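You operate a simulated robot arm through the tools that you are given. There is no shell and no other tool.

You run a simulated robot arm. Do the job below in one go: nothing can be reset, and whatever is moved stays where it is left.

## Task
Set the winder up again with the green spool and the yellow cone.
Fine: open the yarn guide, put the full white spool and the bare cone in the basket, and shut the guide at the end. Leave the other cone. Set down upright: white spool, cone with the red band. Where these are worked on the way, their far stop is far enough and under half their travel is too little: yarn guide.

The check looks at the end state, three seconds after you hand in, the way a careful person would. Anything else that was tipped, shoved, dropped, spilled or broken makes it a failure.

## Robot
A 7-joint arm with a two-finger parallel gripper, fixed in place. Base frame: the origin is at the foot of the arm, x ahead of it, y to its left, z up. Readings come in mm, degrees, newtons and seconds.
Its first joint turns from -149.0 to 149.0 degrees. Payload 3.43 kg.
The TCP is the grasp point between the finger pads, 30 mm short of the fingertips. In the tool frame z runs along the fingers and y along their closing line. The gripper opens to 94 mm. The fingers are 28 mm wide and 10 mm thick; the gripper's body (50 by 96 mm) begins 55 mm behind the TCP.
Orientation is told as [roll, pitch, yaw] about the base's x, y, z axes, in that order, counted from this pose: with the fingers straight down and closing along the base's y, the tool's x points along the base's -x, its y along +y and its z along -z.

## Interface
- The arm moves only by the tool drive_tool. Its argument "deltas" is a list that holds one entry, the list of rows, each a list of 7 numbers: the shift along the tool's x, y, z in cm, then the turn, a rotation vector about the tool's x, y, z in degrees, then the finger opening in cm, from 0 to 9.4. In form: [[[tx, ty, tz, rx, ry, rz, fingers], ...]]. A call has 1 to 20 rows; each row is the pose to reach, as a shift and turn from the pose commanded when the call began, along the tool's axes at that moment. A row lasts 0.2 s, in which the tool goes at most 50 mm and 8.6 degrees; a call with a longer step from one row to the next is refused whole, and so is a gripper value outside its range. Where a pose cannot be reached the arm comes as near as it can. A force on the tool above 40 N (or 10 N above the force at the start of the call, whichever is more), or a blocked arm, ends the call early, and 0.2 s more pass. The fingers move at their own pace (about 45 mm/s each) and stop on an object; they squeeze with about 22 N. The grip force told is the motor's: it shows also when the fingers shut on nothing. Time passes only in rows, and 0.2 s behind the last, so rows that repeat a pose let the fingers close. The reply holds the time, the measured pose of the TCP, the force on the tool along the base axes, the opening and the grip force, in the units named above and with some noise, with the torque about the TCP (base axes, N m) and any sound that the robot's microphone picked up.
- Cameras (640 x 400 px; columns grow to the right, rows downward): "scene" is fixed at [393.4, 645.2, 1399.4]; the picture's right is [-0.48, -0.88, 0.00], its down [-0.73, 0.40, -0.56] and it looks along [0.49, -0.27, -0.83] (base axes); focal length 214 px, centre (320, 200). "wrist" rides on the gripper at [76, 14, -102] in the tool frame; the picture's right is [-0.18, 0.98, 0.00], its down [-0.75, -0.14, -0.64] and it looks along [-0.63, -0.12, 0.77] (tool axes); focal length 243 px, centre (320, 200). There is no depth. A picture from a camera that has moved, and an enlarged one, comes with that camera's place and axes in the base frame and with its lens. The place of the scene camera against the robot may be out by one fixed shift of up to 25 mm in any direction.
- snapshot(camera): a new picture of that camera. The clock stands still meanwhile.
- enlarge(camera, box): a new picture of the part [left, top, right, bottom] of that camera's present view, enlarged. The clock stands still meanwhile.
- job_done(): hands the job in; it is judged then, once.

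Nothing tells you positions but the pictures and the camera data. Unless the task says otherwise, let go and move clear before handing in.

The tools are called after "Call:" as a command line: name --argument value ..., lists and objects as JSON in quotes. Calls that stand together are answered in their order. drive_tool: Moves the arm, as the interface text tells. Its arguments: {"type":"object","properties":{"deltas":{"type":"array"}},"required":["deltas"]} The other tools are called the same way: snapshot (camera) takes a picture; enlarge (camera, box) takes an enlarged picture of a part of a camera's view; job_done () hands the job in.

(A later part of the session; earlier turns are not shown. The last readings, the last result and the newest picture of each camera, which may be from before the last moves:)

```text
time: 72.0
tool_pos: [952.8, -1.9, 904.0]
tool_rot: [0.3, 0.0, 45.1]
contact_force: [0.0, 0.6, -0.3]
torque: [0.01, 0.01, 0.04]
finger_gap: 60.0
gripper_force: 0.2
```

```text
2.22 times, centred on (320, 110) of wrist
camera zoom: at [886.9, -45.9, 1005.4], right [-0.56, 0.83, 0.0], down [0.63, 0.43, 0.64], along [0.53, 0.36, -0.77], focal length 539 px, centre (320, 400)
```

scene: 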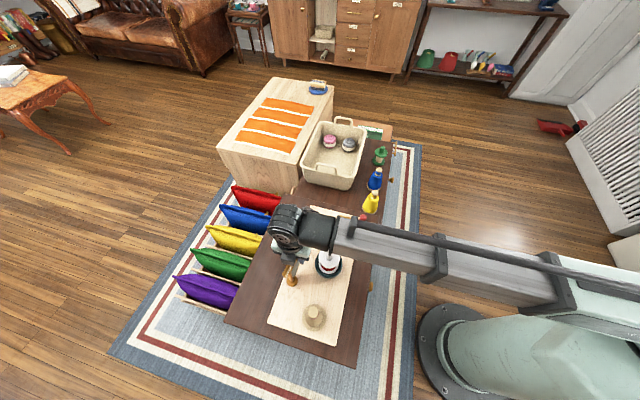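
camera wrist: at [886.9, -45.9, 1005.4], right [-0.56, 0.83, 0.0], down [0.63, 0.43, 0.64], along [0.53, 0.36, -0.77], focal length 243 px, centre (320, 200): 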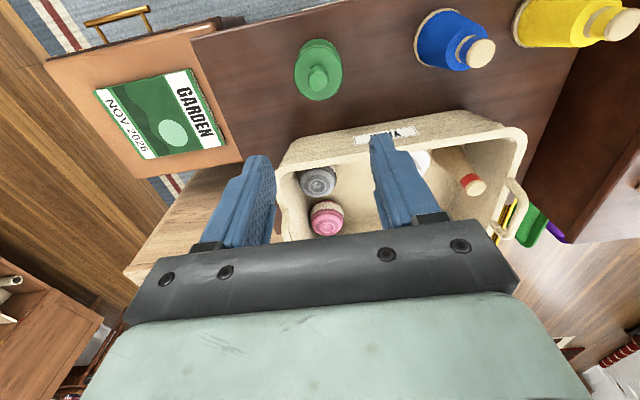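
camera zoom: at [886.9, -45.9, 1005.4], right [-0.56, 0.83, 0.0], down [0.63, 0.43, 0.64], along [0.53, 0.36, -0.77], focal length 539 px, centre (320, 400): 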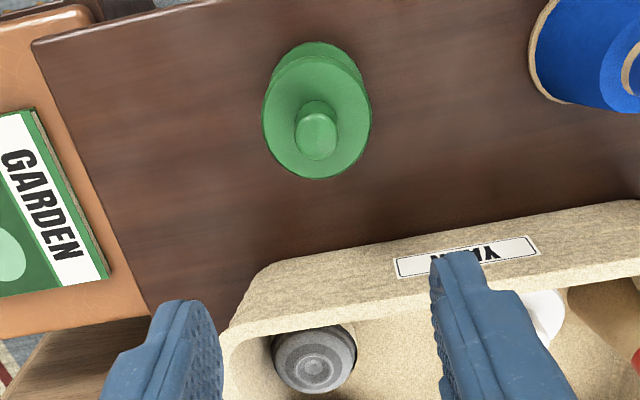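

The green knob is right below. Descending over it.

Call:
drive_tool --deltas '[[[0, -0.15, 4, 0, 0, 0, 6], [0, -0.15, 8, 0, 0, 0, 6], [0, -0.15, 12, 0, 0, 0, 6], [0, -0.15, 15.5, 0, 0, 0, 6], [0, -0.15, 18, 0, 0, 0, 6], [0, -0.15, 19, 0, 0, 0, 6], [0, -0.15, 19, 0, 0, 0, 6]]]'

Call:
snapshot --camera "wrist"

Call:
enlarge --camera "wrist" --box '[220, 60, 420, 240]'

```text
time: 73.6
tool_pos: [949.6, -1.3, 714.8]
tool_rot: [0.1, 0.0, 45.0]
contact_force: [0.3, -0.5, -0.1]
torque: [-0.01, 0.0, 0.04]
finger_gap: 60.0
gripper_force: 0.0
```

```text
taken
camera wrist: at [884.7, -45.8, 817.7], right [-0.56, 0.83, 0.0], down [0.63, 0.43, 0.64], along [0.53, 0.36, -0.77], focal length 243 px, centre (320, 200)
```

wrist: 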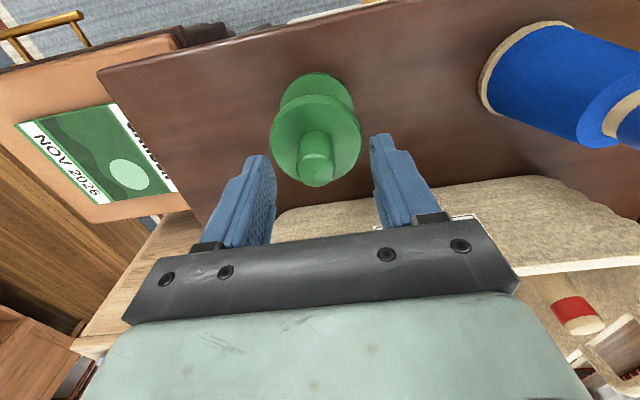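

```text
2.22 times, centred on (320, 150) of wrist
camera zoom: at [884.7, -45.8, 817.7], right [-0.56, 0.83, 0.0], down [0.63, 0.43, 0.64], along [0.53, 0.36, -0.77], focal length 539 px, centre (320, 311)
```

zoom: 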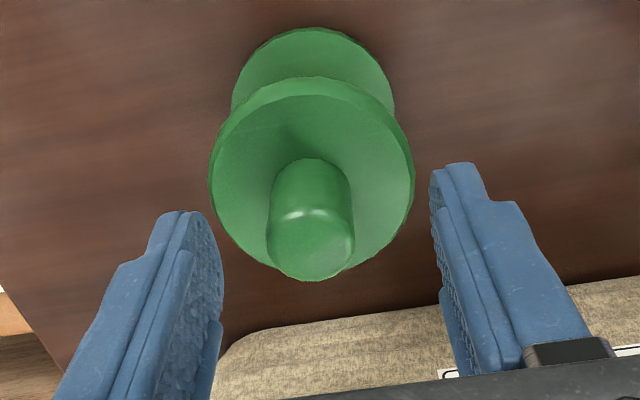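

Call:
drive_tool --deltas '[[[0, -0.25, 0.5, 0, 0, 0, 6], [0, -0.25, 1.0, 0, 0, 0, 6], [0, -0.25, 1.0, 0, 0, 0, 6], [0, -0.25, 1.0, 0, 0, 0, 4], [0, -0.25, 1.0, 0, 0, 0, 2], [0, -0.25, 1.0, 0, 0, 0, 0], [0, -0.25, 1.0, 0, 0, 0, 0], [0, -0.25, 1.0, 0, 0, 0, 0]]]'

Call:
enlarge --camera "wrist" --box '[220, 60, 420, 240]'

```text
time: 75.4
tool_pos: [950.3, -1.4, 705.0]
tool_rot: [0.2, 0.1, 45.0]
contact_force: [0.4, 0.3, 0.7]
torque: [-0.08, -0.1, 0.0]
finger_gap: 23.0
gripper_force: 22.1
```

```text
2.22 times, centred on (320, 150) of wrist
camera zoom: at [884.7, -46.8, 807.3], right [-0.56, 0.83, 0.0], down [0.63, 0.43, 0.64], along [0.53, 0.36, -0.77], focal length 539 px, centre (320, 311)
```

zoom: 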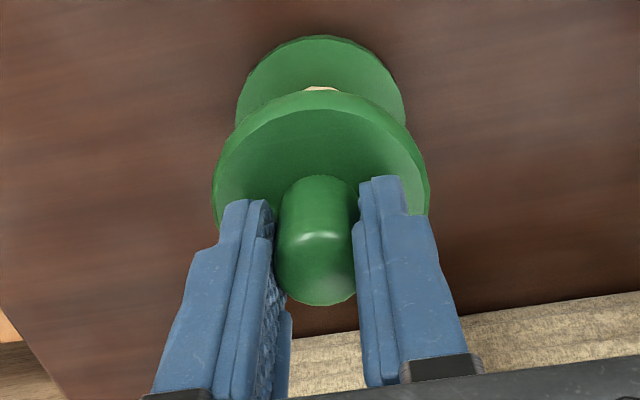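

Gripped. I lift it straight up and carry it over to the dish.

Call:
drive_tool --deltas '[[[0, 0, -0.5, 0, 0, 0, 0], [0, 0, -2, 0, 0, 0, 0], [0, 0, -5, 0, 0, 0, 0], [0, 0, -9, 0, 0, 0, 0], [0, 0, -13.5, 0, 0, 0, 0], [0, 0, -18, 0, 0, 0, 0], [0, 0, -22.5, 0, 0, 0, 0], [0, 0, -27, 0, 0, 0, 0], [0, 0, -30, 0, 0, 0, 0], [0, 0, -30, 0, 0, 0, 0]]]'

Call:
snapshot --camera "wrist"

Call:
drive_tool --deltas '[[[-0.4, 2.5, 0, 0, 0, 0, 0], [-1.1, 6.7, 0, 0, 0, 0, 0], [-1.9, 11.3, 0, 0, 0, 0, 0], [-2.6, 15.9, 0, 0, 0, 0, 0], [-3.4, 20.5, 0, 0, 0, 0, 0], [-4.1, 25.1, 0, 0, 0, 0, 0], [-4.9, 29.7, 0, 0, 0, 0, 0], [-5.6, 34.3, 0, 0, 0, 0, 0], [-6.4, 38.9, 0, 0, 0, 0, 0], [-7.1, 43.3, 0, 0, 0, 0, 0], [-7.9, 47.9, 0, 0, 0, 0, 0], [-8.7, 52.5, 0, 0, 0, 0, 0], [-9.4, 57, 0, 0, 0, 0, 0], [-10, 61, 0, 0, 0, 0, 0], [-10.4, 63, 0, 0, 0, 0, 0], [-10.5, 63.7, 0, 0, 0, 0, 0], [-10.5, 63.7, 0, 0, 0, 0, 0]]]'

Call:
snapshot --camera "wrist"

Call:
enlarge --camera "wrist" --box '[220, 0, 420, 200]'

```text
time: 77.6
tool_pos: [952.5, -4.9, 1003.8]
tool_rot: [0.2, 0.1, 45.1]
contact_force: [-0.4, 0.0, -0.7]
torque: [0.02, 0.05, 0.04]
finger_gap: 22.8
gripper_force: 22.0
```

```text
taken
camera wrist: at [886.5, -48.6, 1105.9], right [-0.56, 0.83, 0.0], down [0.63, 0.43, 0.64], along [0.53, 0.36, -0.77], focal length 243 px, centre (320, 200)
```

wrist: 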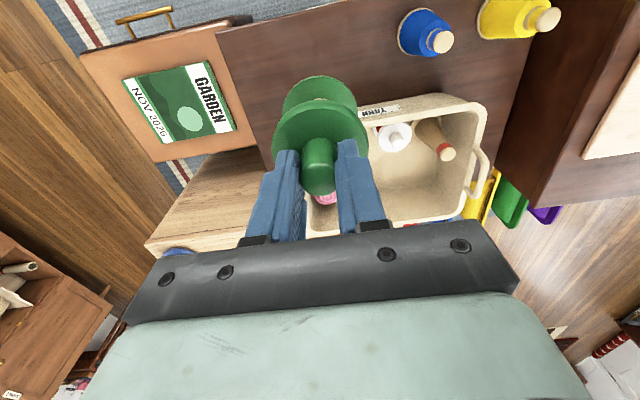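

```text
time: 81.2
tool_pos: [573.6, 519.9, 1008.0]
tool_rot: [0.2, 0.1, 44.9]
contact_force: [-0.2, 0.5, -1.2]
torque: [-0.01, -0.01, -0.04]
finger_gap: 22.7
gripper_force: 21.9
```

```text
taken
camera wrist: at [508.8, 474.8, 1111.0], right [-0.56, 0.83, 0.0], down [0.63, 0.43, 0.64], along [0.53, 0.36, -0.77], focal length 243 px, centre (320, 200)
```

wrist: 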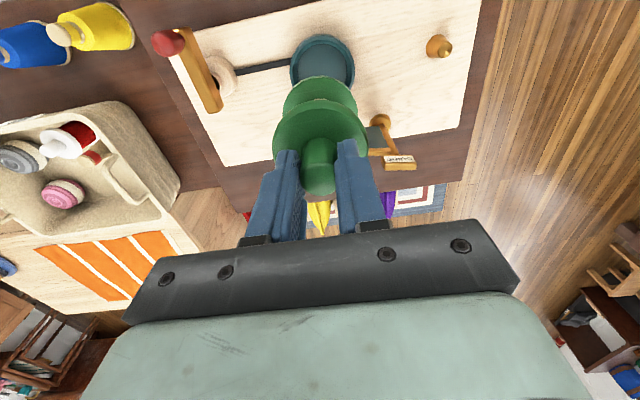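

```text
2.00 times, centred on (320, 100) of wrist
camera zoom: at [508.8, 474.8, 1111.0], right [-0.56, 0.83, 0.0], down [0.63, 0.43, 0.64], along [0.53, 0.36, -0.77], focal length 485 px, centre (320, 400)
```

zoom: 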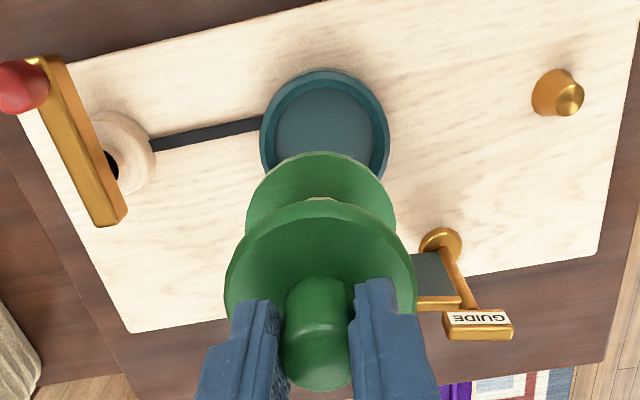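

The dish is ~2.6 mm to the right and ~2 mm forward of the spool. I correct and descend to just above the rim.

Call:
drive_tool --deltas '[[[-0.12, 0.1, 3, 0, 0, 0, 0], [-0.24, 0.22, 6, 0, 0, 0, 0], [-0.24, 0.22, 9, 0, 0, 0, 0], [-0.24, 0.22, 11.5, 0, 0, 0, 0], [-0.24, 0.22, 13.3, 0, 0, 0, 0], [-0.24, 0.22, 13.8, 0, 0, 0, 0], [-0.24, 0.22, 13.8, 0, 0, 0, 0]]]'

Call:
enlarge --camera "wrist" --box '[220, 0, 420, 200]'

Call:
enlarge --camera "scene" --box '[280, 210, 380, 300]'

```text
time: 82.8
tool_pos: [575.3, 525.6, 869.2]
tool_rot: [0.2, 0.0, 45.0]
contact_force: [-0.5, 0.6, -1.7]
torque: [0.01, 0.0, 0.01]
finger_gap: 22.8
gripper_force: 21.7
```

```text
2.00 times, centred on (320, 100) of wrist
camera zoom: at [510.4, 481.0, 971.5], right [-0.56, 0.83, 0.0], down [0.63, 0.43, 0.64], along [0.53, 0.36, -0.77], focal length 485 px, centre (320, 400)
```

zoom: 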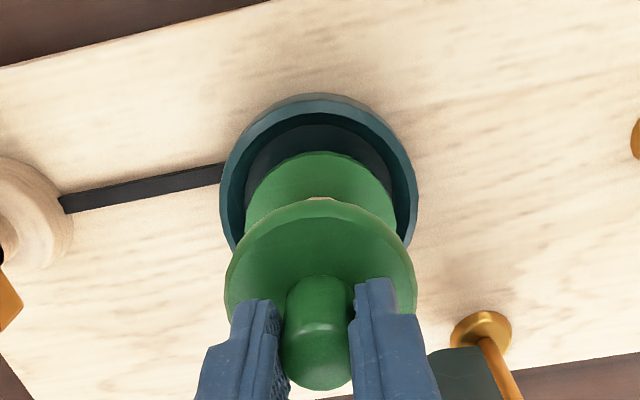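

```text
4.44 times, centred on (330, 255) of scene
camera zoom: at [393.4, 645.2, 1399.4], right [-0.48, -0.88, 0.0], down [-0.73, 0.4, -0.56], along [0.49, -0.27, -0.83], focal length 953 px, centre (276, -44)
```

zoom: 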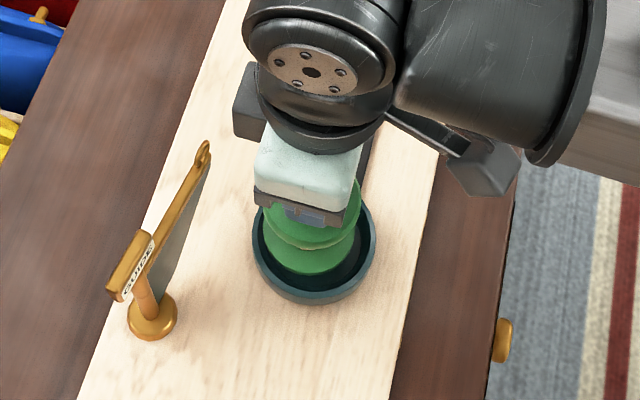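

The views agree the spool is ~3 mm too far forward compared with where the white one sat. I correct and look again.

Call:
drive_tool --deltas '[[[0.15, -0.02, 0, 0, 0, 0, 0], [0.31, -0.05, 0, 0, 0, 0, 0], [0.31, -0.05, 0.4, 0, 0, 0, 0], [0.31, -0.05, 0.4, 0, 0, 0, 0]]]'

Call:
enlarge --camera "wrist" --box '[260, 30, 380, 130]'

Call:
enlarge --camera "scene" --box '[305, 240, 355, 280]'

```text
time: 83.8
tool_pos: [574.0, 522.2, 866.1]
tool_rot: [0.2, 0.0, 44.9]
contact_force: [-0.5, -0.2, -1.2]
torque: [-0.01, 0.01, 0.0]
finger_gap: 22.9
gripper_force: 21.8
```

```text
4.00 times, centred on (320, 80) of wrist
camera zoom: at [508.4, 476.8, 967.4], right [-0.56, 0.83, 0.0], down [0.63, 0.43, 0.64], along [0.53, 0.36, -0.77], focal length 970 px, centre (320, 680)
```

zoom: 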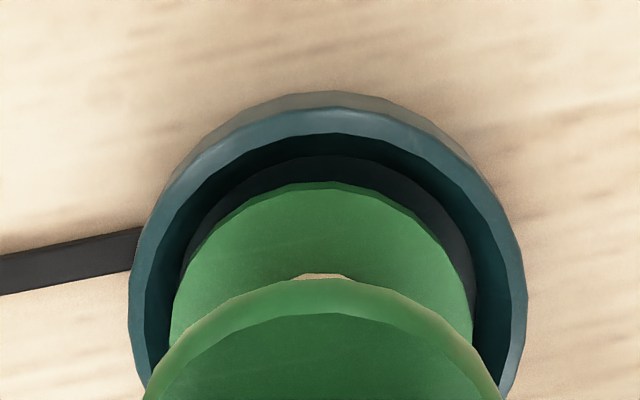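

```text
10.00 times, centred on (330, 260) of scene
camera zoom: at [393.4, 645.2, 1399.4], right [-0.48, -0.88, 0.0], down [-0.73, 0.4, -0.56], along [0.49, -0.27, -0.83], focal length 2145 px, centre (220, -400)
```

zoom: 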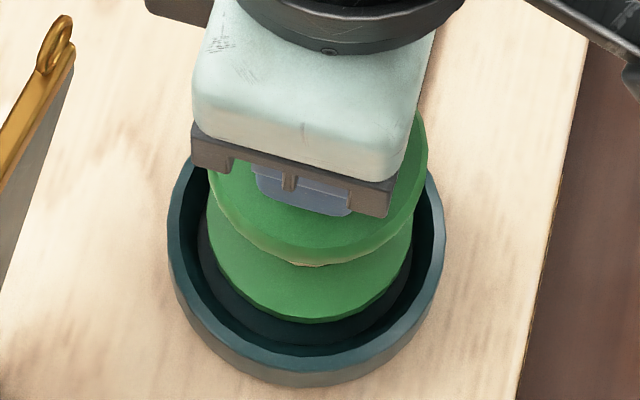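

The dish now appears ~1.5 mm right and ~1 mm forward. After that fine correction I lower into the dish.

Call:
drive_tool --deltas '[[[-0.1, 0.13, 0, 0, 0, 0, 0], [-0.1, 0.13, 0.5, 0, 0, 0, 0], [-0.1, 0.13, 1.0, 0, 0, 0, 0], [-0.1, 0.13, 1.5, 0, 0, 0, 0], [-0.1, 0.13, 1.8, 0, 0, 0, 0], [-0.1, 0.13, 1.8, 0, 0, 0, 0]]]'

Call:
enlarge --camera "wrist" --box '[260, 30, 380, 130]'

```text
time: 85.2
tool_pos: [572.7, 523.0, 848.0]
tool_rot: [0.2, -0.1, 45.0]
contact_force: [-0.9, -0.6, 23.7]
torque: [-0.21, -0.2, -0.01]
finger_gap: 22.6
gripper_force: 21.8
```

```text
4.00 times, centred on (320, 80) of wrist
camera zoom: at [507.5, 479.0, 949.8], right [-0.56, 0.83, 0.0], down [0.63, 0.43, 0.64], along [0.53, 0.37, -0.77], focal length 970 px, centre (320, 680)
```

zoom: 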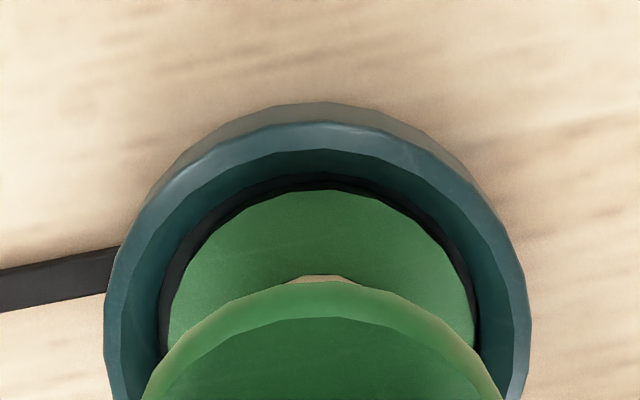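

It's touching at z=848 and looks ~1.5 mm too far forward in the seat. I ease up, shift back slightly and try to settle it lower.

Call:
drive_tool --deltas '[[[0, 0, -0.2, 0, 0, 0, 0], [0.13, 0.02, -0.2, 0, 0, 0, 0], [0.13, 0.02, 0, 0, 0, 0, 0], [0.13, 0.02, 0.15, 0, 0, 0, 0], [0.13, 0.02, 0.15, 0, 0, 0, 0]]]'

Call:
enlarge --camera "wrist" --box '[260, 30, 380, 130]'

Call:
enlarge --camera "scene" --box '[305, 240, 355, 280]'

```text
time: 86.3
tool_pos: [573.4, 521.2, 847.7]
tool_rot: [0.2, -0.1, 44.9]
contact_force: [-1.1, -0.7, 14.0]
torque: [-0.37, -0.07, -0.02]
finger_gap: 22.6
gripper_force: 22.3
stopped in row 5: the force on the tool passed its limit at 41 N (the readings are from after the stop); the commanded pose is now the measured one
```

```text
4.00 times, centred on (320, 80) of wrist
camera zoom: at [506.8, 477.7, 949.7], right [-0.56, 0.83, 0.0], down [0.63, 0.43, 0.64], along [0.53, 0.37, -0.77], focal length 970 px, centre (320, 680)
```

zoom: 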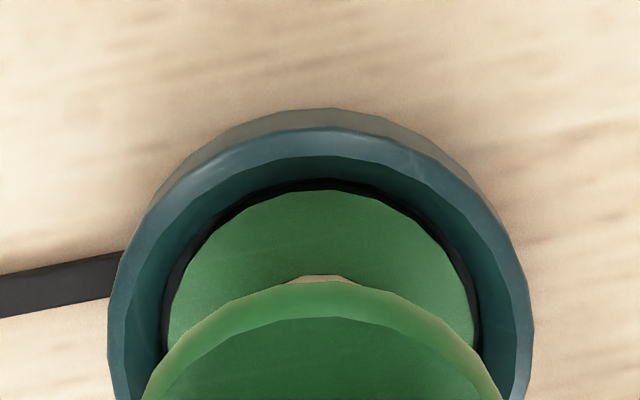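

```text
10.00 times, centred on (330, 260) of scene
camera zoom: at [393.4, 645.2, 1399.4], right [-0.48, -0.88, 0.0], down [-0.73, 0.4, -0.56], along [0.49, -0.27, -0.83], focal length 2145 px, centre (220, -400)
```

zoom: 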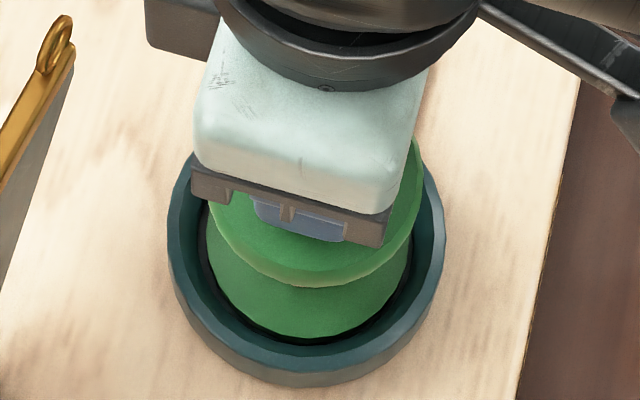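

It sits centred and firmly at the bottom. Releasing and rising.

Call:
drive_tool --deltas '[[[0, 0, -0.05, 0, 0, 0, 0], [0, 0, -0.05, 0, 0, 0, 2.8], [0, 0, -0.05, 0, 0, 0, 3.6], [0, 0, -0.1, 0, 0, 0, 4.2], [0, 0, -0.1, 0, 0, 0, 4.2], [0, 0, -1, 0, 0, 0, 4.2], [0, 0, -3, 0, 0, 0, 4.2], [0, 0, -7, 0, 0, 0, 5], [0, 0, -11, 0, 0, 0, 6], [0, 0, -15, 0, 0, 0, 6], [0, 0, -15, 0, 0, 0, 6]]]'

Call:
snapshot --camera "wrist"

Call:
enlarge --camera "wrist" --box '[260, 10, 480, 140]'

Call:
enlarge --camera "scene" --box '[290, 235, 360, 285]'

```text
time: 88.7
tool_pos: [575.4, 520.0, 996.8]
tool_rot: [0.2, -0.1, 44.9]
contact_force: [0.2, 0.2, 0.3]
torque: [-0.02, 0.03, 0.0]
finger_gap: 60.2
gripper_force: 0.1
```

```text
taken
camera wrist: at [509.5, 475.3, 1100.0], right [-0.56, 0.83, 0.0], down [0.63, 0.43, 0.64], along [0.53, 0.37, -0.77], focal length 243 px, centre (320, 200)
```

wrist: 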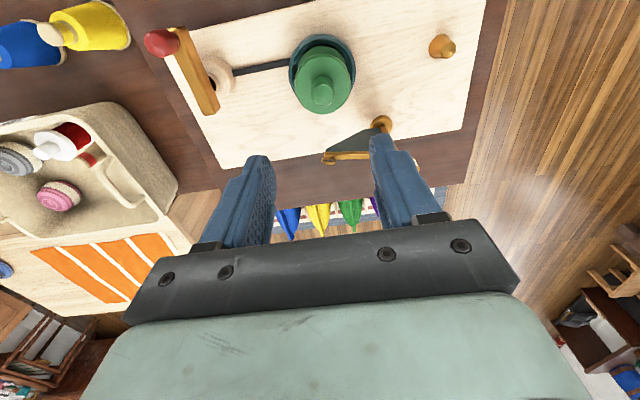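

```text
2.91 times, centred on (370, 75) of wrist
camera zoom: at [509.5, 475.3, 1100.0], right [-0.56, 0.83, 0.0], down [0.63, 0.43, 0.64], along [0.53, 0.37, -0.77], focal length 706 px, centre (174, 564)
```

zoom: 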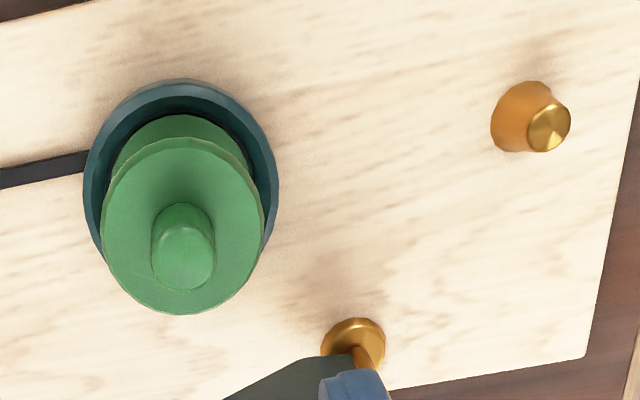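

```text
8.00 times, centred on (325, 260) of scene
camera zoom: at [393.4, 645.2, 1399.4], right [-0.48, -0.88, 0.0], down [-0.73, 0.4, -0.56], along [0.49, -0.27, -0.83], focal length 1716 px, centre (280, -280)
```

zoom: 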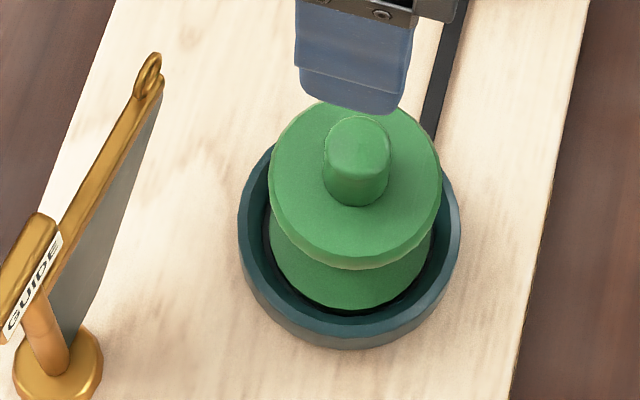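

The green spool is seated exactly as the white one was. Now for the yellow cone.

Call:
drive_tool --deltas '[[[1.3, -4.2, 0, 0, 0, 0, 6], [2.7, -8.5, 0, 0, 0, 0, 6], [4, -12.7, 0, 0, 0, 0, 6], [5.3, -16.9, 0, 0, 0, 0, 6], [6.6, -21.1, 0, 0, 0, 0, 6], [8, -25.4, 0, 0, 0, 0, 6], [9.3, -29.6, 0, 0, 0, 0, 6], [10.6, -33.8, 4, 0, 0, 0, 6], [10.6, -33.8, 8, 0, 0, 0, 6], [10.6, -33.8, 8, 0, 0, 0, 6]]]'

Call:
snapshot --camera "wrist"

Call:
enlarge --camera "wrist" --box '[220, 0, 420, 200]'

```text
refused: row 8 steps farther than a row can; nothing moved
```

```text
taken
camera wrist: at [509.5, 475.3, 1100.0], right [-0.56, 0.83, 0.0], down [0.63, 0.43, 0.64], along [0.53, 0.37, -0.77], focal length 243 px, centre (320, 200)
```

wrist: 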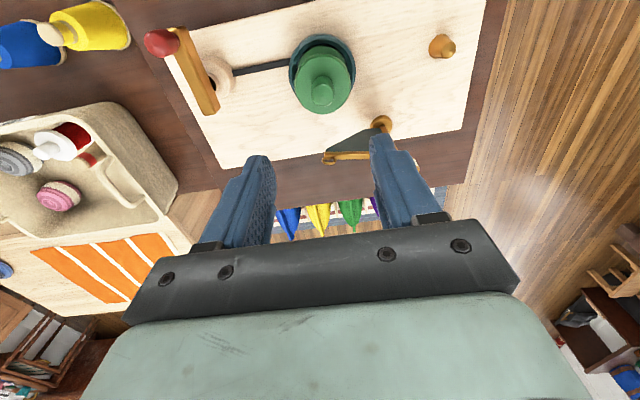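

```text
2.00 times, centred on (320, 100) of wrist
camera zoom: at [509.5, 475.3, 1100.0], right [-0.56, 0.83, 0.0], down [0.63, 0.43, 0.64], along [0.53, 0.37, -0.77], focal length 485 px, centre (320, 400)
```

zoom: 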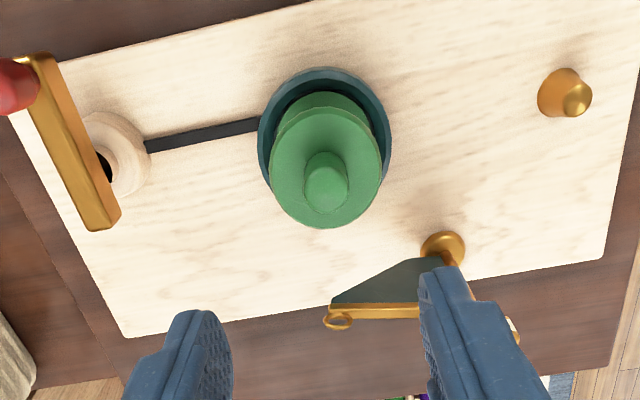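

One row was too long a step; nothing moved. Resending with the descent split off.

Call:
drive_tool --deltas '[[[1.3, -4.2, 0, 0, 0, 0, 6], [2.7, -8.5, 0, 0, 0, 0, 6], [4, -12.7, 0, 0, 0, 0, 6], [5.3, -16.9, 0, 0, 0, 0, 6], [6.6, -21.1, 0, 0, 0, 0, 6], [8, -25.4, 0, 0, 0, 0, 6], [9.3, -29.6, 0, 0, 0, 0, 6], [10.6, -33.8, 0, 0, 0, 0, 6], [10.6, -33.8, 4, 0, 0, 0, 6], [10.6, -33.8, 8, 0, 0, 0, 6], [10.6, -33.8, 8, 0, 0, 0, 6]]]'

Call:
snapshot --camera "wrist"

Call:
enlarge --camera "wrist" --box '[220, 0, 420, 200]'

```text
time: 91.1
tool_pos: [736.7, 207.9, 914.0]
tool_rot: [0.2, -0.2, 45.0]
contact_force: [0.7, -0.2, -0.5]
torque: [0.03, 0.0, 0.0]
finger_gap: 60.0
gripper_force: 0.0
```

```text
taken
camera wrist: at [670.9, 163.7, 1016.1], right [-0.56, 0.83, 0.0], down [0.63, 0.43, 0.64], along [0.53, 0.37, -0.77], focal length 243 px, centre (320, 200)
```

wrist: 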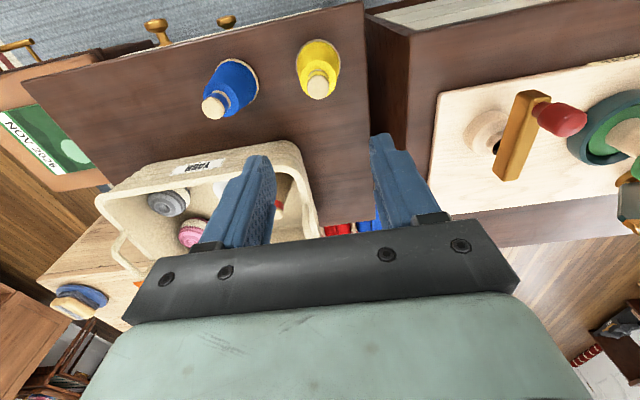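

```text
2.00 times, centred on (320, 100) of wrist
camera zoom: at [670.9, 163.7, 1016.1], right [-0.56, 0.83, 0.0], down [0.63, 0.43, 0.64], along [0.53, 0.37, -0.77], focal length 485 px, centre (320, 400)
```

zoom: 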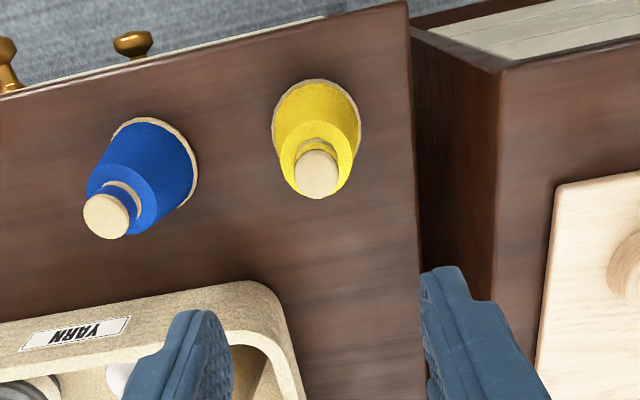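

Well aligned over the yellow tip. Descending.

Call:
drive_tool --deltas '[[[0, -0.1, 4, 0, 0, 0, 6], [0, -0.15, 8, 0, 0, 0, 6], [0, -0.15, 12, 0, 0, 0, 6], [0, -0.15, 15.5, 0, 0, 0, 6], [0, -0.15, 17.8, 0, 0, 0, 6], [0, -0.15, 18.5, 0, 0, 0, 6], [0, -0.15, 18.5, 0, 0, 0, 6]]]'

Call:
enlarge --camera "wrist" --box '[220, 60, 420, 240]'

```text
time: 92.7
tool_pos: [738.1, 209.3, 730.8]
tool_rot: [0.2, -0.3, 45.1]
contact_force: [0.6, 0.9, -0.5]
torque: [0.04, 0.02, -0.01]
finger_gap: 59.7
gripper_force: 0.1
```

```text
2.22 times, centred on (320, 150) of wrist
camera zoom: at [672.4, 164.4, 832.7], right [-0.56, 0.83, 0.0], down [0.63, 0.43, 0.64], along [0.53, 0.37, -0.77], focal length 539 px, centre (320, 311)
```

zoom: 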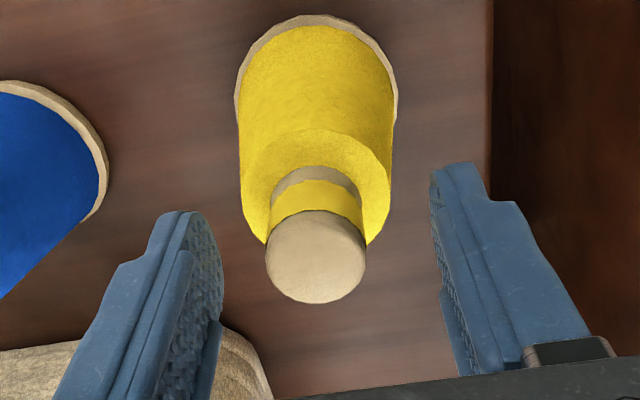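

The yarn shoulder starts ~20 mm below the tip, so my fingertips should stay where they are; I close on the neck here.

Call:
drive_tool --deltas '[[[0, -0.1, 0, 0, 0, 0, 4.5], [0, -0.1, 0, 0, 0, 0, 3.2], [0, -0.1, 0, 0, 0, 0, 1.5], [0, -0.1, 0, 0, 0, 0, 0], [0, -0.1, 0, 0, 0, 0, 0], [0, -0.1, 0, 0, 0, 0, 0]]]'

Call:
enlarge --camera "wrist" --box '[220, 60, 420, 240]'

```text
time: 94.1
tool_pos: [738.6, 206.8, 730.4]
tool_rot: [0.1, -0.3, 45.0]
contact_force: [0.4, -0.6, 1.1]
torque: [-0.15, -0.13, 0.0]
finger_gap: 24.9
gripper_force: 22.1
```

```text
2.22 times, centred on (320, 150) of wrist
camera zoom: at [673.2, 162.7, 832.7], right [-0.56, 0.83, 0.0], down [0.63, 0.43, 0.64], along [0.53, 0.37, -0.77], focal length 539 px, centre (320, 311)
```

zoom: 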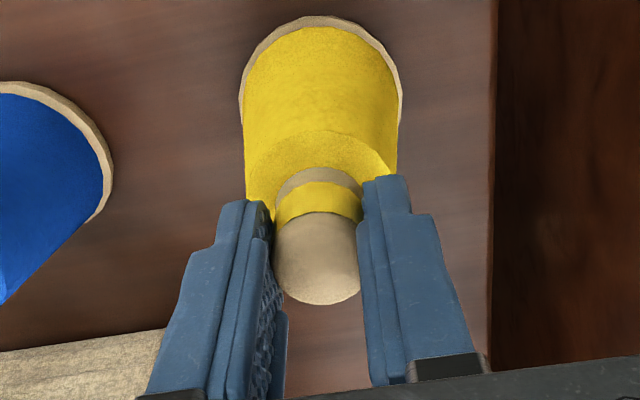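

Gripped at 25 mm. Lifting straight up and carrying it to the peg.

Call:
drive_tool --deltas '[[[0, 0, -0.5, 0, 0, 0, 0], [0, 0, -2, 0, 0, 0, 0], [0, 0, -5, 0, 0, 0, 0], [0, 0, -9, 0, 0, 0, 0], [0, 0, -13.5, 0, 0, 0, 0], [0, 0, -18, 0, 0, 0, 0], [0, 0, -22.5, 0, 0, 0, 0], [0, 0, -26, 0, 0, 0, 0], [0, 0, -28.5, 0, 0, 0, 0], [0, 0, -28.5, 0, 0, 0, 0]]]'

Call:
snapshot --camera "wrist"

Call:
drive_tool --deltas '[[[-0.4, 2, 0, 0, 0, 0, 0], [-1.3, 6, 0, 0, 0, 0, 0], [-2.2, 10.5, 0, 0, 0, 0, 0], [-3.2, 15.2, 0, 0, 0, 0, 0], [-4.2, 19.9, 0, 0, 0, 0, 0], [-5.2, 24.6, 0, 0, 0, 0, 0], [-6.2, 29.3, 0, 0, 0, 0, 0], [-7.2, 34, 0, 0, 0, 0, 0], [-8.1, 38.5, 0, 0, 0, 0, 0], [-9, 42.8, 0, 0, 0, 0, 0], [-9.8, 46.5, 0, 0, 0, 0, 0], [-10.3, 49, 0, 0, 0, 0, 0], [-10.44, 49.6, 0, 0, 0, 0, 0], [-10.44, 49.6, 0, 0, 0, 0, 0], [-10.44, 49.6, 0, 0, 0, 0, 0]]]'

Call:
snapshot --camera "wrist"

Call:
enlarge --camera "wrist" --box '[220, 0, 420, 200]'

```text
time: 96.3
tool_pos: [736.1, 206.5, 1017.7]
tool_rot: [0.2, -0.1, 45.0]
contact_force: [0.1, -0.6, -1.0]
torque: [0.02, 0.02, 0.05]
finger_gap: 24.9
gripper_force: 21.4
```

```text
taken
camera wrist: at [671.4, 161.4, 1119.6], right [-0.56, 0.83, 0.0], down [0.63, 0.43, 0.64], along [0.53, 0.37, -0.77], focal length 243 px, centre (320, 200)
```

wrist: 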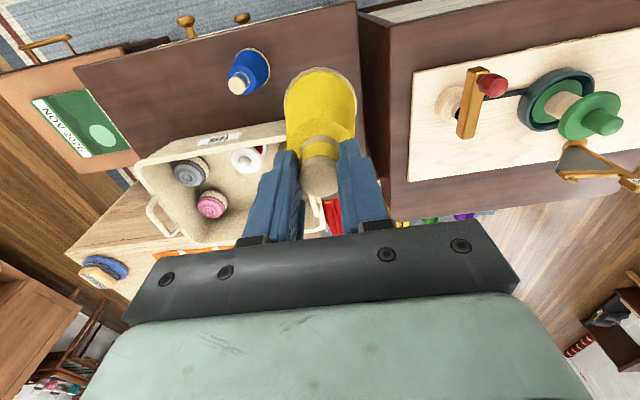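

```text
time: 99.5
tool_pos: [461.1, 631.0, 1016.1]
tool_rot: [0.2, -0.2, 45.0]
contact_force: [-0.8, 0.7, -1.0]
torque: [0.03, -0.01, -0.04]
finger_gap: 25.0
gripper_force: 21.6
```

```text
taken
camera wrist: at [396.3, 586.6, 1118.1], right [-0.56, 0.83, 0.0], down [0.63, 0.43, 0.64], along [0.53, 0.37, -0.77], focal length 243 px, centre (320, 200)
```

wrist: 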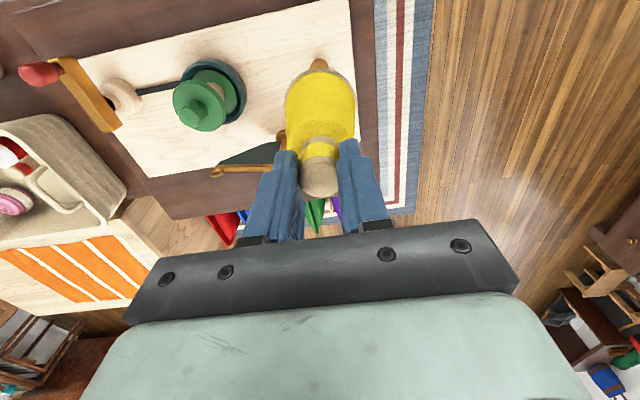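

```text
2.00 times, centred on (320, 100) of wrist
camera zoom: at [396.3, 586.6, 1118.1], right [-0.56, 0.83, 0.0], down [0.63, 0.43, 0.64], along [0.53, 0.37, -0.77], focal length 485 px, centre (320, 400)
```

zoom: 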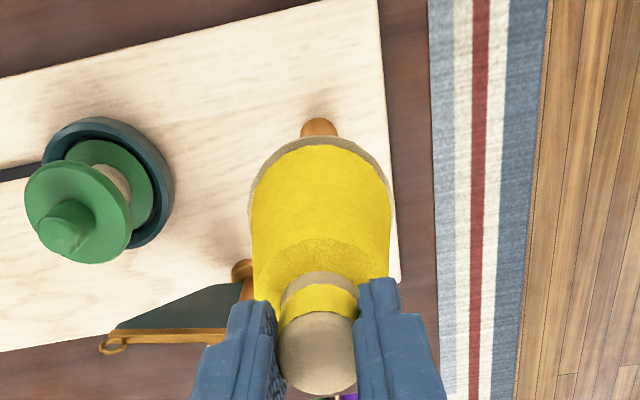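

Aligned with the peg laterally. I descend to just above the peg and check.

Call:
drive_tool --deltas '[[[0, 0, 3, 0, 0, 0, 0], [0, 0, 6, 0, 0, 0, 0], [0, 0, 8.5, 0, 0, 0, 0], [0, 0, 10.2, 0, 0, 0, 0], [0, 0, 11, 0, 0, 0, 0], [0, 0, 11, 0, 0, 0, 0]]]'

Call:
enlarge --camera "wrist" --box '[220, 0, 420, 200]'

Call:
enlarge --camera "scene" --box '[285, 285, 345, 345]'

```text
time: 100.9
tool_pos: [462.3, 630.4, 906.7]
tool_rot: [0.2, -0.2, 44.9]
contact_force: [-0.7, -0.5, -1.3]
torque: [0.02, -0.02, -0.02]
finger_gap: 25.0
gripper_force: 21.9
```

```text
2.00 times, centred on (320, 100) of wrist
camera zoom: at [396.2, 585.9, 1008.4], right [-0.56, 0.83, 0.0], down [0.63, 0.43, 0.64], along [0.53, 0.37, -0.77], focal length 485 px, centre (320, 400)
```

zoom: 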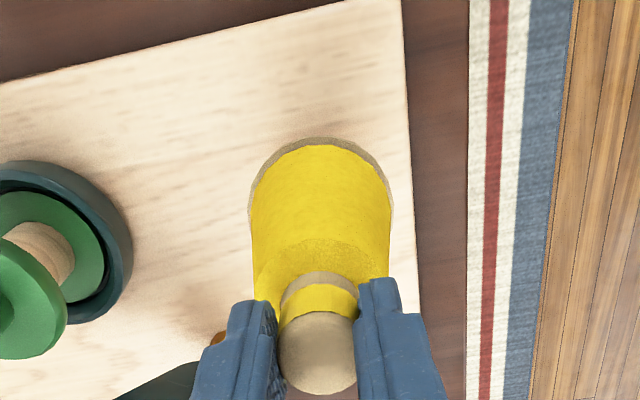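

```text
6.67 times, centred on (315, 315) of scene
camera zoom: at [393.4, 645.2, 1399.4], right [-0.48, -0.88, 0.0], down [-0.73, 0.4, -0.56], along [0.49, -0.27, -0.83], focal length 1430 px, centre (353, -567)
```

zoom: 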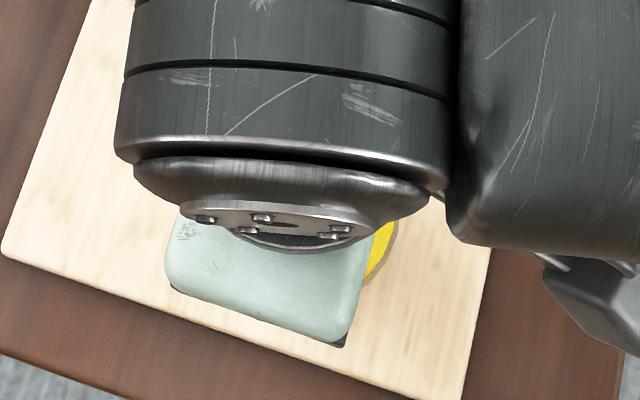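

Call:
drive_tool --deltas '[[[0, 0.03, 0.5, 0, 0, 0, 0], [0, 0.05, 1.0, 0, 0, 0, 0], [0, 0.05, 1.5, 0, 0, 0, 0], [0, 0.05, 2.0, 0, 0, 0, 0], [0, 0.05, 2.5, 0, 0, 0, 0], [0, 0.05, 3.0, 0, 0, 0, 0], [0, 0.05, 3.0, 0, 0, 0, 0]]]'

Call:
enlarge --camera "wrist" --box '[220, 0, 420, 200]'

```text
time: 102.5
tool_pos: [461.6, 632.1, 877.2]
tool_rot: [0.2, -0.3, 45.0]
contact_force: [0.9, -0.1, -1.7]
torque: [0.01, 0.0, -0.01]
finger_gap: 25.3
gripper_force: 21.9
```

```text
2.00 times, centred on (320, 100) of wrist
camera zoom: at [395.4, 586.9, 978.0], right [-0.56, 0.83, 0.0], down [0.63, 0.43, 0.64], along [0.53, 0.37, -0.77], focal length 485 px, centre (320, 400)
```

zoom: 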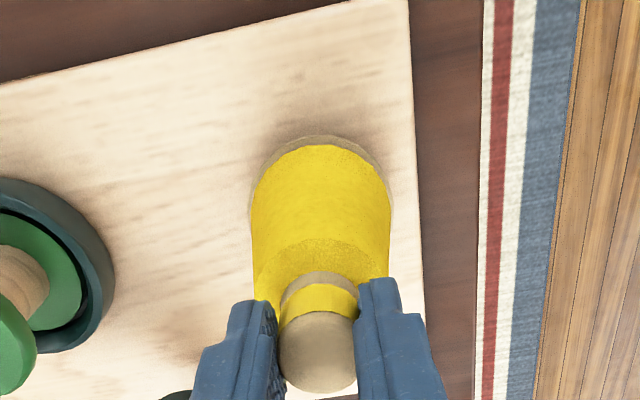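

No contact so far – the peg is inside the cone. Lowering the rest.

Call:
drive_tool --deltas '[[[0, 0, 0.4, 0, 0, 0, 0], [0, 0, 0.8, 0, 0, 0, 0], [0, 0, 1.1, 0, 0, 0, 0], [0, 0, 1.3, 0, 0, 0, 0], [0, 0, 1.3, 0, 0, 0, 0]]]'

Call:
enlarge --camera "wrist" --box '[220, 0, 420, 200]'

```text
time: 103.7
tool_pos: [461.0, 630.2, 863.8]
tool_rot: [0.2, -0.1, 44.9]
contact_force: [0.5, -0.5, -0.7]
torque: [-0.08, -0.05, -0.02]
finger_gap: 24.9
gripper_force: 22.4
```

```text
2.00 times, centred on (320, 100) of wrist
camera zoom: at [395.7, 586.8, 965.3], right [-0.56, 0.83, 0.0], down [0.63, 0.43, 0.64], along [0.53, 0.37, -0.77], focal length 485 px, centre (320, 400)
```

zoom: 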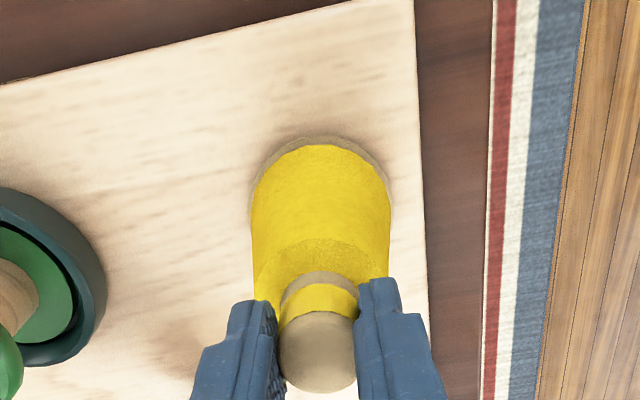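

Call:
drive_tool --deltas '[[[0, 0, 0.1, 0, 0, 0, 0], [0, 0, 0.2, 0, 0, 0, 0], [0, 0, 0.25, 0, 0, 0, 0], [0, 0, 0.25, 0, 0, 0, 0]]]'

```text
time: 104.7
tool_pos: [460.7, 630.5, 863.4]
tool_rot: [0.3, -0.2, 45.0]
contact_force: [-1.0, 2.3, 21.8]
torque: [-0.1, -0.25, 0.02]
finger_gap: 25.3
gripper_force: 21.9
```

Contact at the expected seat height (≈863.5). Easing up 1 mm, opening and rising.

Call:
drive_tool --deltas '[[[0, 0, -0.15, 0, 0, 0, 0], [0, 0, -0.15, 0, 0, 0, 2.9], [0, 0, -0.15, 0, 0, 0, 3.6], [0, 0, -0.15, 0, 0, 0, 4.4], [0, 0, -0.15, 0, 0, 0, 4.8], [0, 0, -1, 0, 0, 0, 4.8], [0, 0, -3, 0, 0, 0, 4.8], [0, 0, -6, 0, 0, 0, 5], [0, 0, -10, 0, 0, 0, 5], [0, 0, -13, 0, 0, 0, 5], [0, 0, -13, 0, 0, 0, 5]]]'

Call:
snapshot --camera "wrist"

Call:
enlarge --camera "wrist" --box '[180, 0, 420, 200]'

Call:
enlarge --camera "scene" --box '[260, 230, 360, 340]'

```text
time: 107.1
tool_pos: [461.5, 631.1, 993.3]
tool_rot: [0.2, 0.0, 45.0]
contact_force: [0.6, -0.4, 0.0]
torque: [0.03, -0.03, 0.02]
finger_gap: 49.9
gripper_force: 0.1
```

```text
taken
camera wrist: at [395.7, 585.9, 1095.0], right [-0.56, 0.83, 0.0], down [0.63, 0.43, 0.64], along [0.53, 0.37, -0.77], focal length 243 px, centre (320, 200)
```

wrist: 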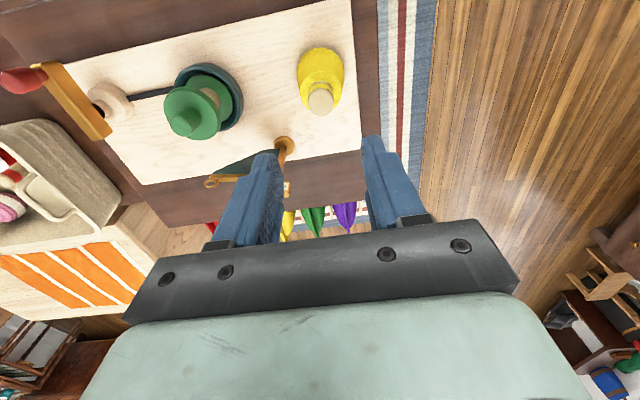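

```text
2.00 times, centred on (300, 100) of wrist
camera zoom: at [395.7, 585.9, 1095.0], right [-0.56, 0.83, 0.0], down [0.63, 0.43, 0.64], along [0.53, 0.37, -0.77], focal length 485 px, centre (360, 400)
```

zoom: 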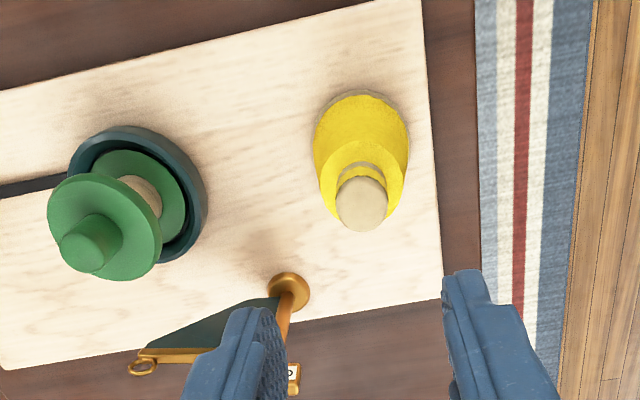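

```text
3.64 times, centred on (310, 285) of scene
camera zoom: at [393.4, 645.2, 1399.4], right [-0.48, -0.88, 0.0], down [-0.73, 0.4, -0.56], along [0.49, -0.27, -0.83], focal length 780 px, centre (356, -109)
```

zoom: 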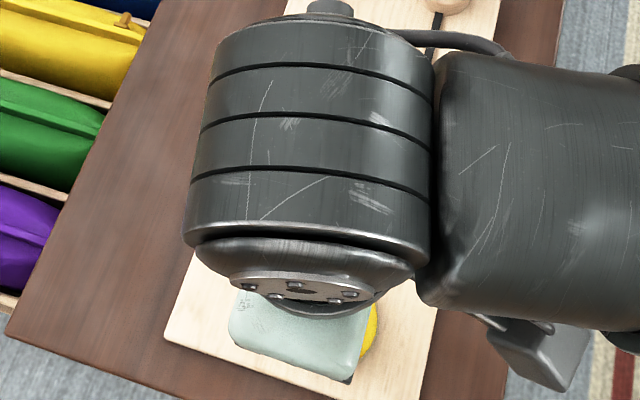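

Both new pieces are seated. Now I go above the open guide arm, turning the wrist to match it.

Call:
drive_tool --deltas '[[[-0.8, -1.2, 0, 0, 0, -8, 5], [-1.7, -2.4, 0, 0, 0, -16, 5], [-2.5, -3.6, 0, 0, 0, -24, 5], [-3.4, -4.8, 0, 0, 0, -32, 5], [-4.2, -6, 0, 0, 0, -40, 5], [-5.1, -7.2, 0, 0, 0, -48, 5], [-5.9, -8.4, 0, 0, 0, -56, 5], [-6.8, -9.6, 0, 0, 0, -64, 5], [-7.6, -10.8, 0, 0, 0, -72, 5], [-8.5, -12, 0, 0, 0, -80, 5], [-9.23, -13.04, 2, 0, 0, -87, 5], [-9.23, -13.04, 4, 0, 0, -87, 5], [-9.23, -13.04, 4, 0, 0, -87, 5]]]'

Call:
snapshot --camera "wrist"

Call:
enlarge --camera "wrist" --box '[220, 20, 420, 220]'

```text
time: 109.9
tool_pos: [619.3, 603.0, 953.4]
tool_rot: [-0.3, -0.2, 132.0]
contact_force: [-1.0, 1.0, 0.1]
torque: [0.01, 0.02, 0.01]
finger_gap: 50.1
gripper_force: 0.0
```

```text
taken
camera wrist: at [658.7, 535.8, 1054.7], right [-0.85, -0.52, 0.0], down [-0.4, 0.65, 0.65], along [-0.34, 0.55, -0.76], focal length 243 px, centre (320, 200)
```

wrist: 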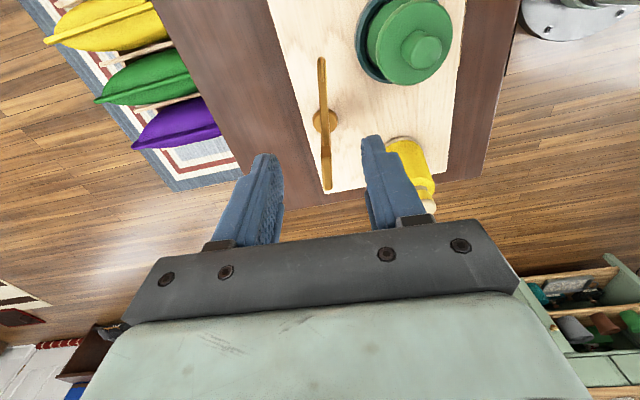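

```text
2.00 times, centred on (320, 120) of wrist
camera zoom: at [658.7, 535.8, 1054.7], right [-0.85, -0.52, 0.0], down [-0.4, 0.65, 0.65], along [-0.34, 0.55, -0.76], focal length 485 px, centre (320, 360)
```

zoom: 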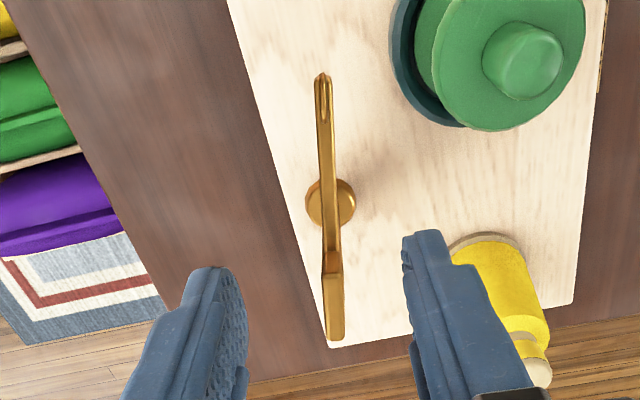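

Arm is centred within 3 mm. Descending around it with moderate opening.

Call:
drive_tool --deltas '[[[0, 0.3, 3.5, 0, 0, 0, 5], [0, 0.3, 7, 0, 0, 0, 5], [0, 0.3, 10, 0, 0, 0, 5], [0, 0.3, 12, 0, 0, 0, 5], [0, 0.3, 12.9, 0, 0, 0, 5], [0, 0.3, 12.9, 0, 0, 0, 3.5], [0, 0.3, 12.9, 0, 0, 0, 2.4], [0, 0.3, 12.9, 0, 0, 0, 2.2]]]'

Call:
enlarge --camera "wrist" --box '[220, 60, 420, 240]'

```text
time: 111.7
tool_pos: [617.0, 601.9, 824.0]
tool_rot: [-0.1, -0.1, 132.0]
contact_force: [0.1, 1.4, 0.6]
torque: [-0.02, -0.03, 0.01]
finger_gap: 22.0
gripper_force: 0.0
```

```text
2.22 times, centred on (320, 150) of wrist
camera zoom: at [655.8, 534.5, 925.9], right [-0.85, -0.52, 0.0], down [-0.4, 0.65, 0.65], along [-0.33, 0.55, -0.76], focal length 539 px, centre (320, 311)
```

zoom: 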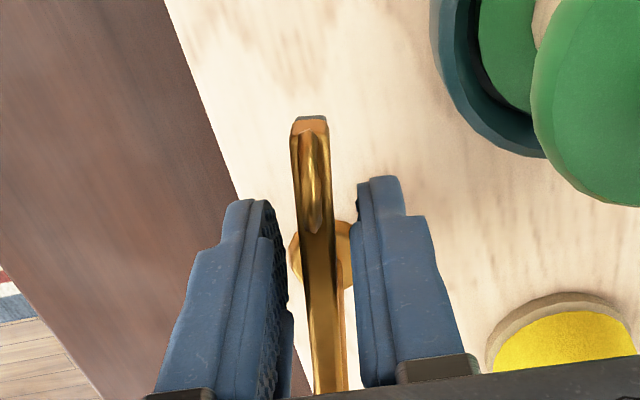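

Now swinging the guide back toward closed.

Call:
drive_tool --deltas '[[[-0.02, 0.29, 0, 0, 0, 3, 2.2], [-0.05, 0.57, 0, 0, 0, 6, 2.2], [-0.09, 0.86, 0, 0, 0, 9, 2.2], [-0.15, 1.14, 0, 0, 0, 12, 2.2], [-0.25, 1.51, 0, 0, 0, 16, 2.2], [-0.38, 1.87, 0, 0, 0, 20, 2.2], [-0.54, 2.22, 0, 0, 0, 24, 2.2], [-0.71, 2.56, 0, 0, 0, 28, 2.2]]]'

Call:
enlarge --camera "wrist" --box '[220, 60, 420, 240]'

```text
time: 113.5
tool_pos: [592.2, 590.9, 822.3]
tool_rot: [0.1, -0.2, 104.0]
contact_force: [-0.1, 0.9, 0.5]
torque: [-0.02, 0.01, 0.0]
finger_gap: 22.0
gripper_force: 0.2
```

```text
2.22 times, centred on (320, 150) of wrist
camera zoom: at [595.4, 512.6, 924.3], right [-1.0, -0.06, 0.0], down [-0.04, 0.76, 0.65], along [-0.04, 0.64, -0.76], focal length 539 px, centre (320, 311)
```

zoom: 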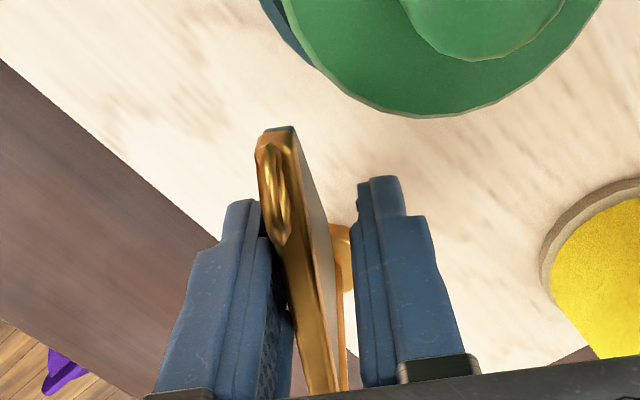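

Call:
drive_tool --deltas '[[[-0.01, 0.19, 0, 0, 0, 2, 2.2], [-0.03, 0.38, 0, 0, 0, 4, 2.2], [-0.06, 0.57, 0, 0, 0, 6, 2.2], [-0.1, 0.76, 0, 0, 0, 8, 2.2], [-0.14, 0.95, 0, 0, 0, 10, 2.2], [-0.18, 1.14, 0, 0, 0, 12, 2.2]]]'

Call:
enlarge --camera "wrist" --box '[220, 60, 420, 240]'

```text
time: 114.9
tool_pos: [580.7, 590.3, 823.1]
tool_rot: [-0.1, -0.3, 92.0]
contact_force: [0.7, -0.3, -1.2]
torque: [0.02, -0.01, 0.01]
finger_gap: 22.2
gripper_force: 0.7
```

```text
2.22 times, centred on (320, 150) of wrist
camera zoom: at [567.7, 512.8, 924.4], right [-0.99, 0.15, 0.0], down [0.12, 0.75, 0.65], along [0.1, 0.64, -0.76], focal length 539 px, centre (320, 311)
```

zoom: 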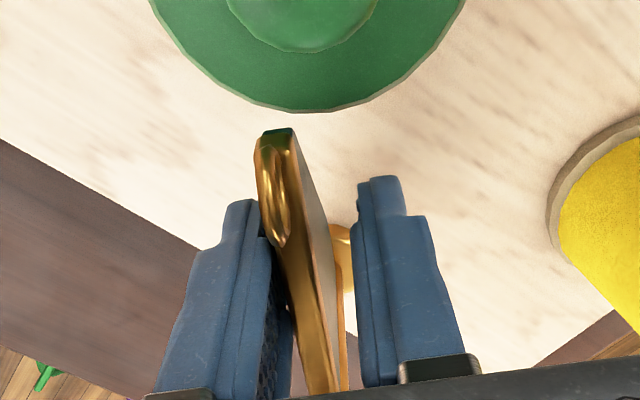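

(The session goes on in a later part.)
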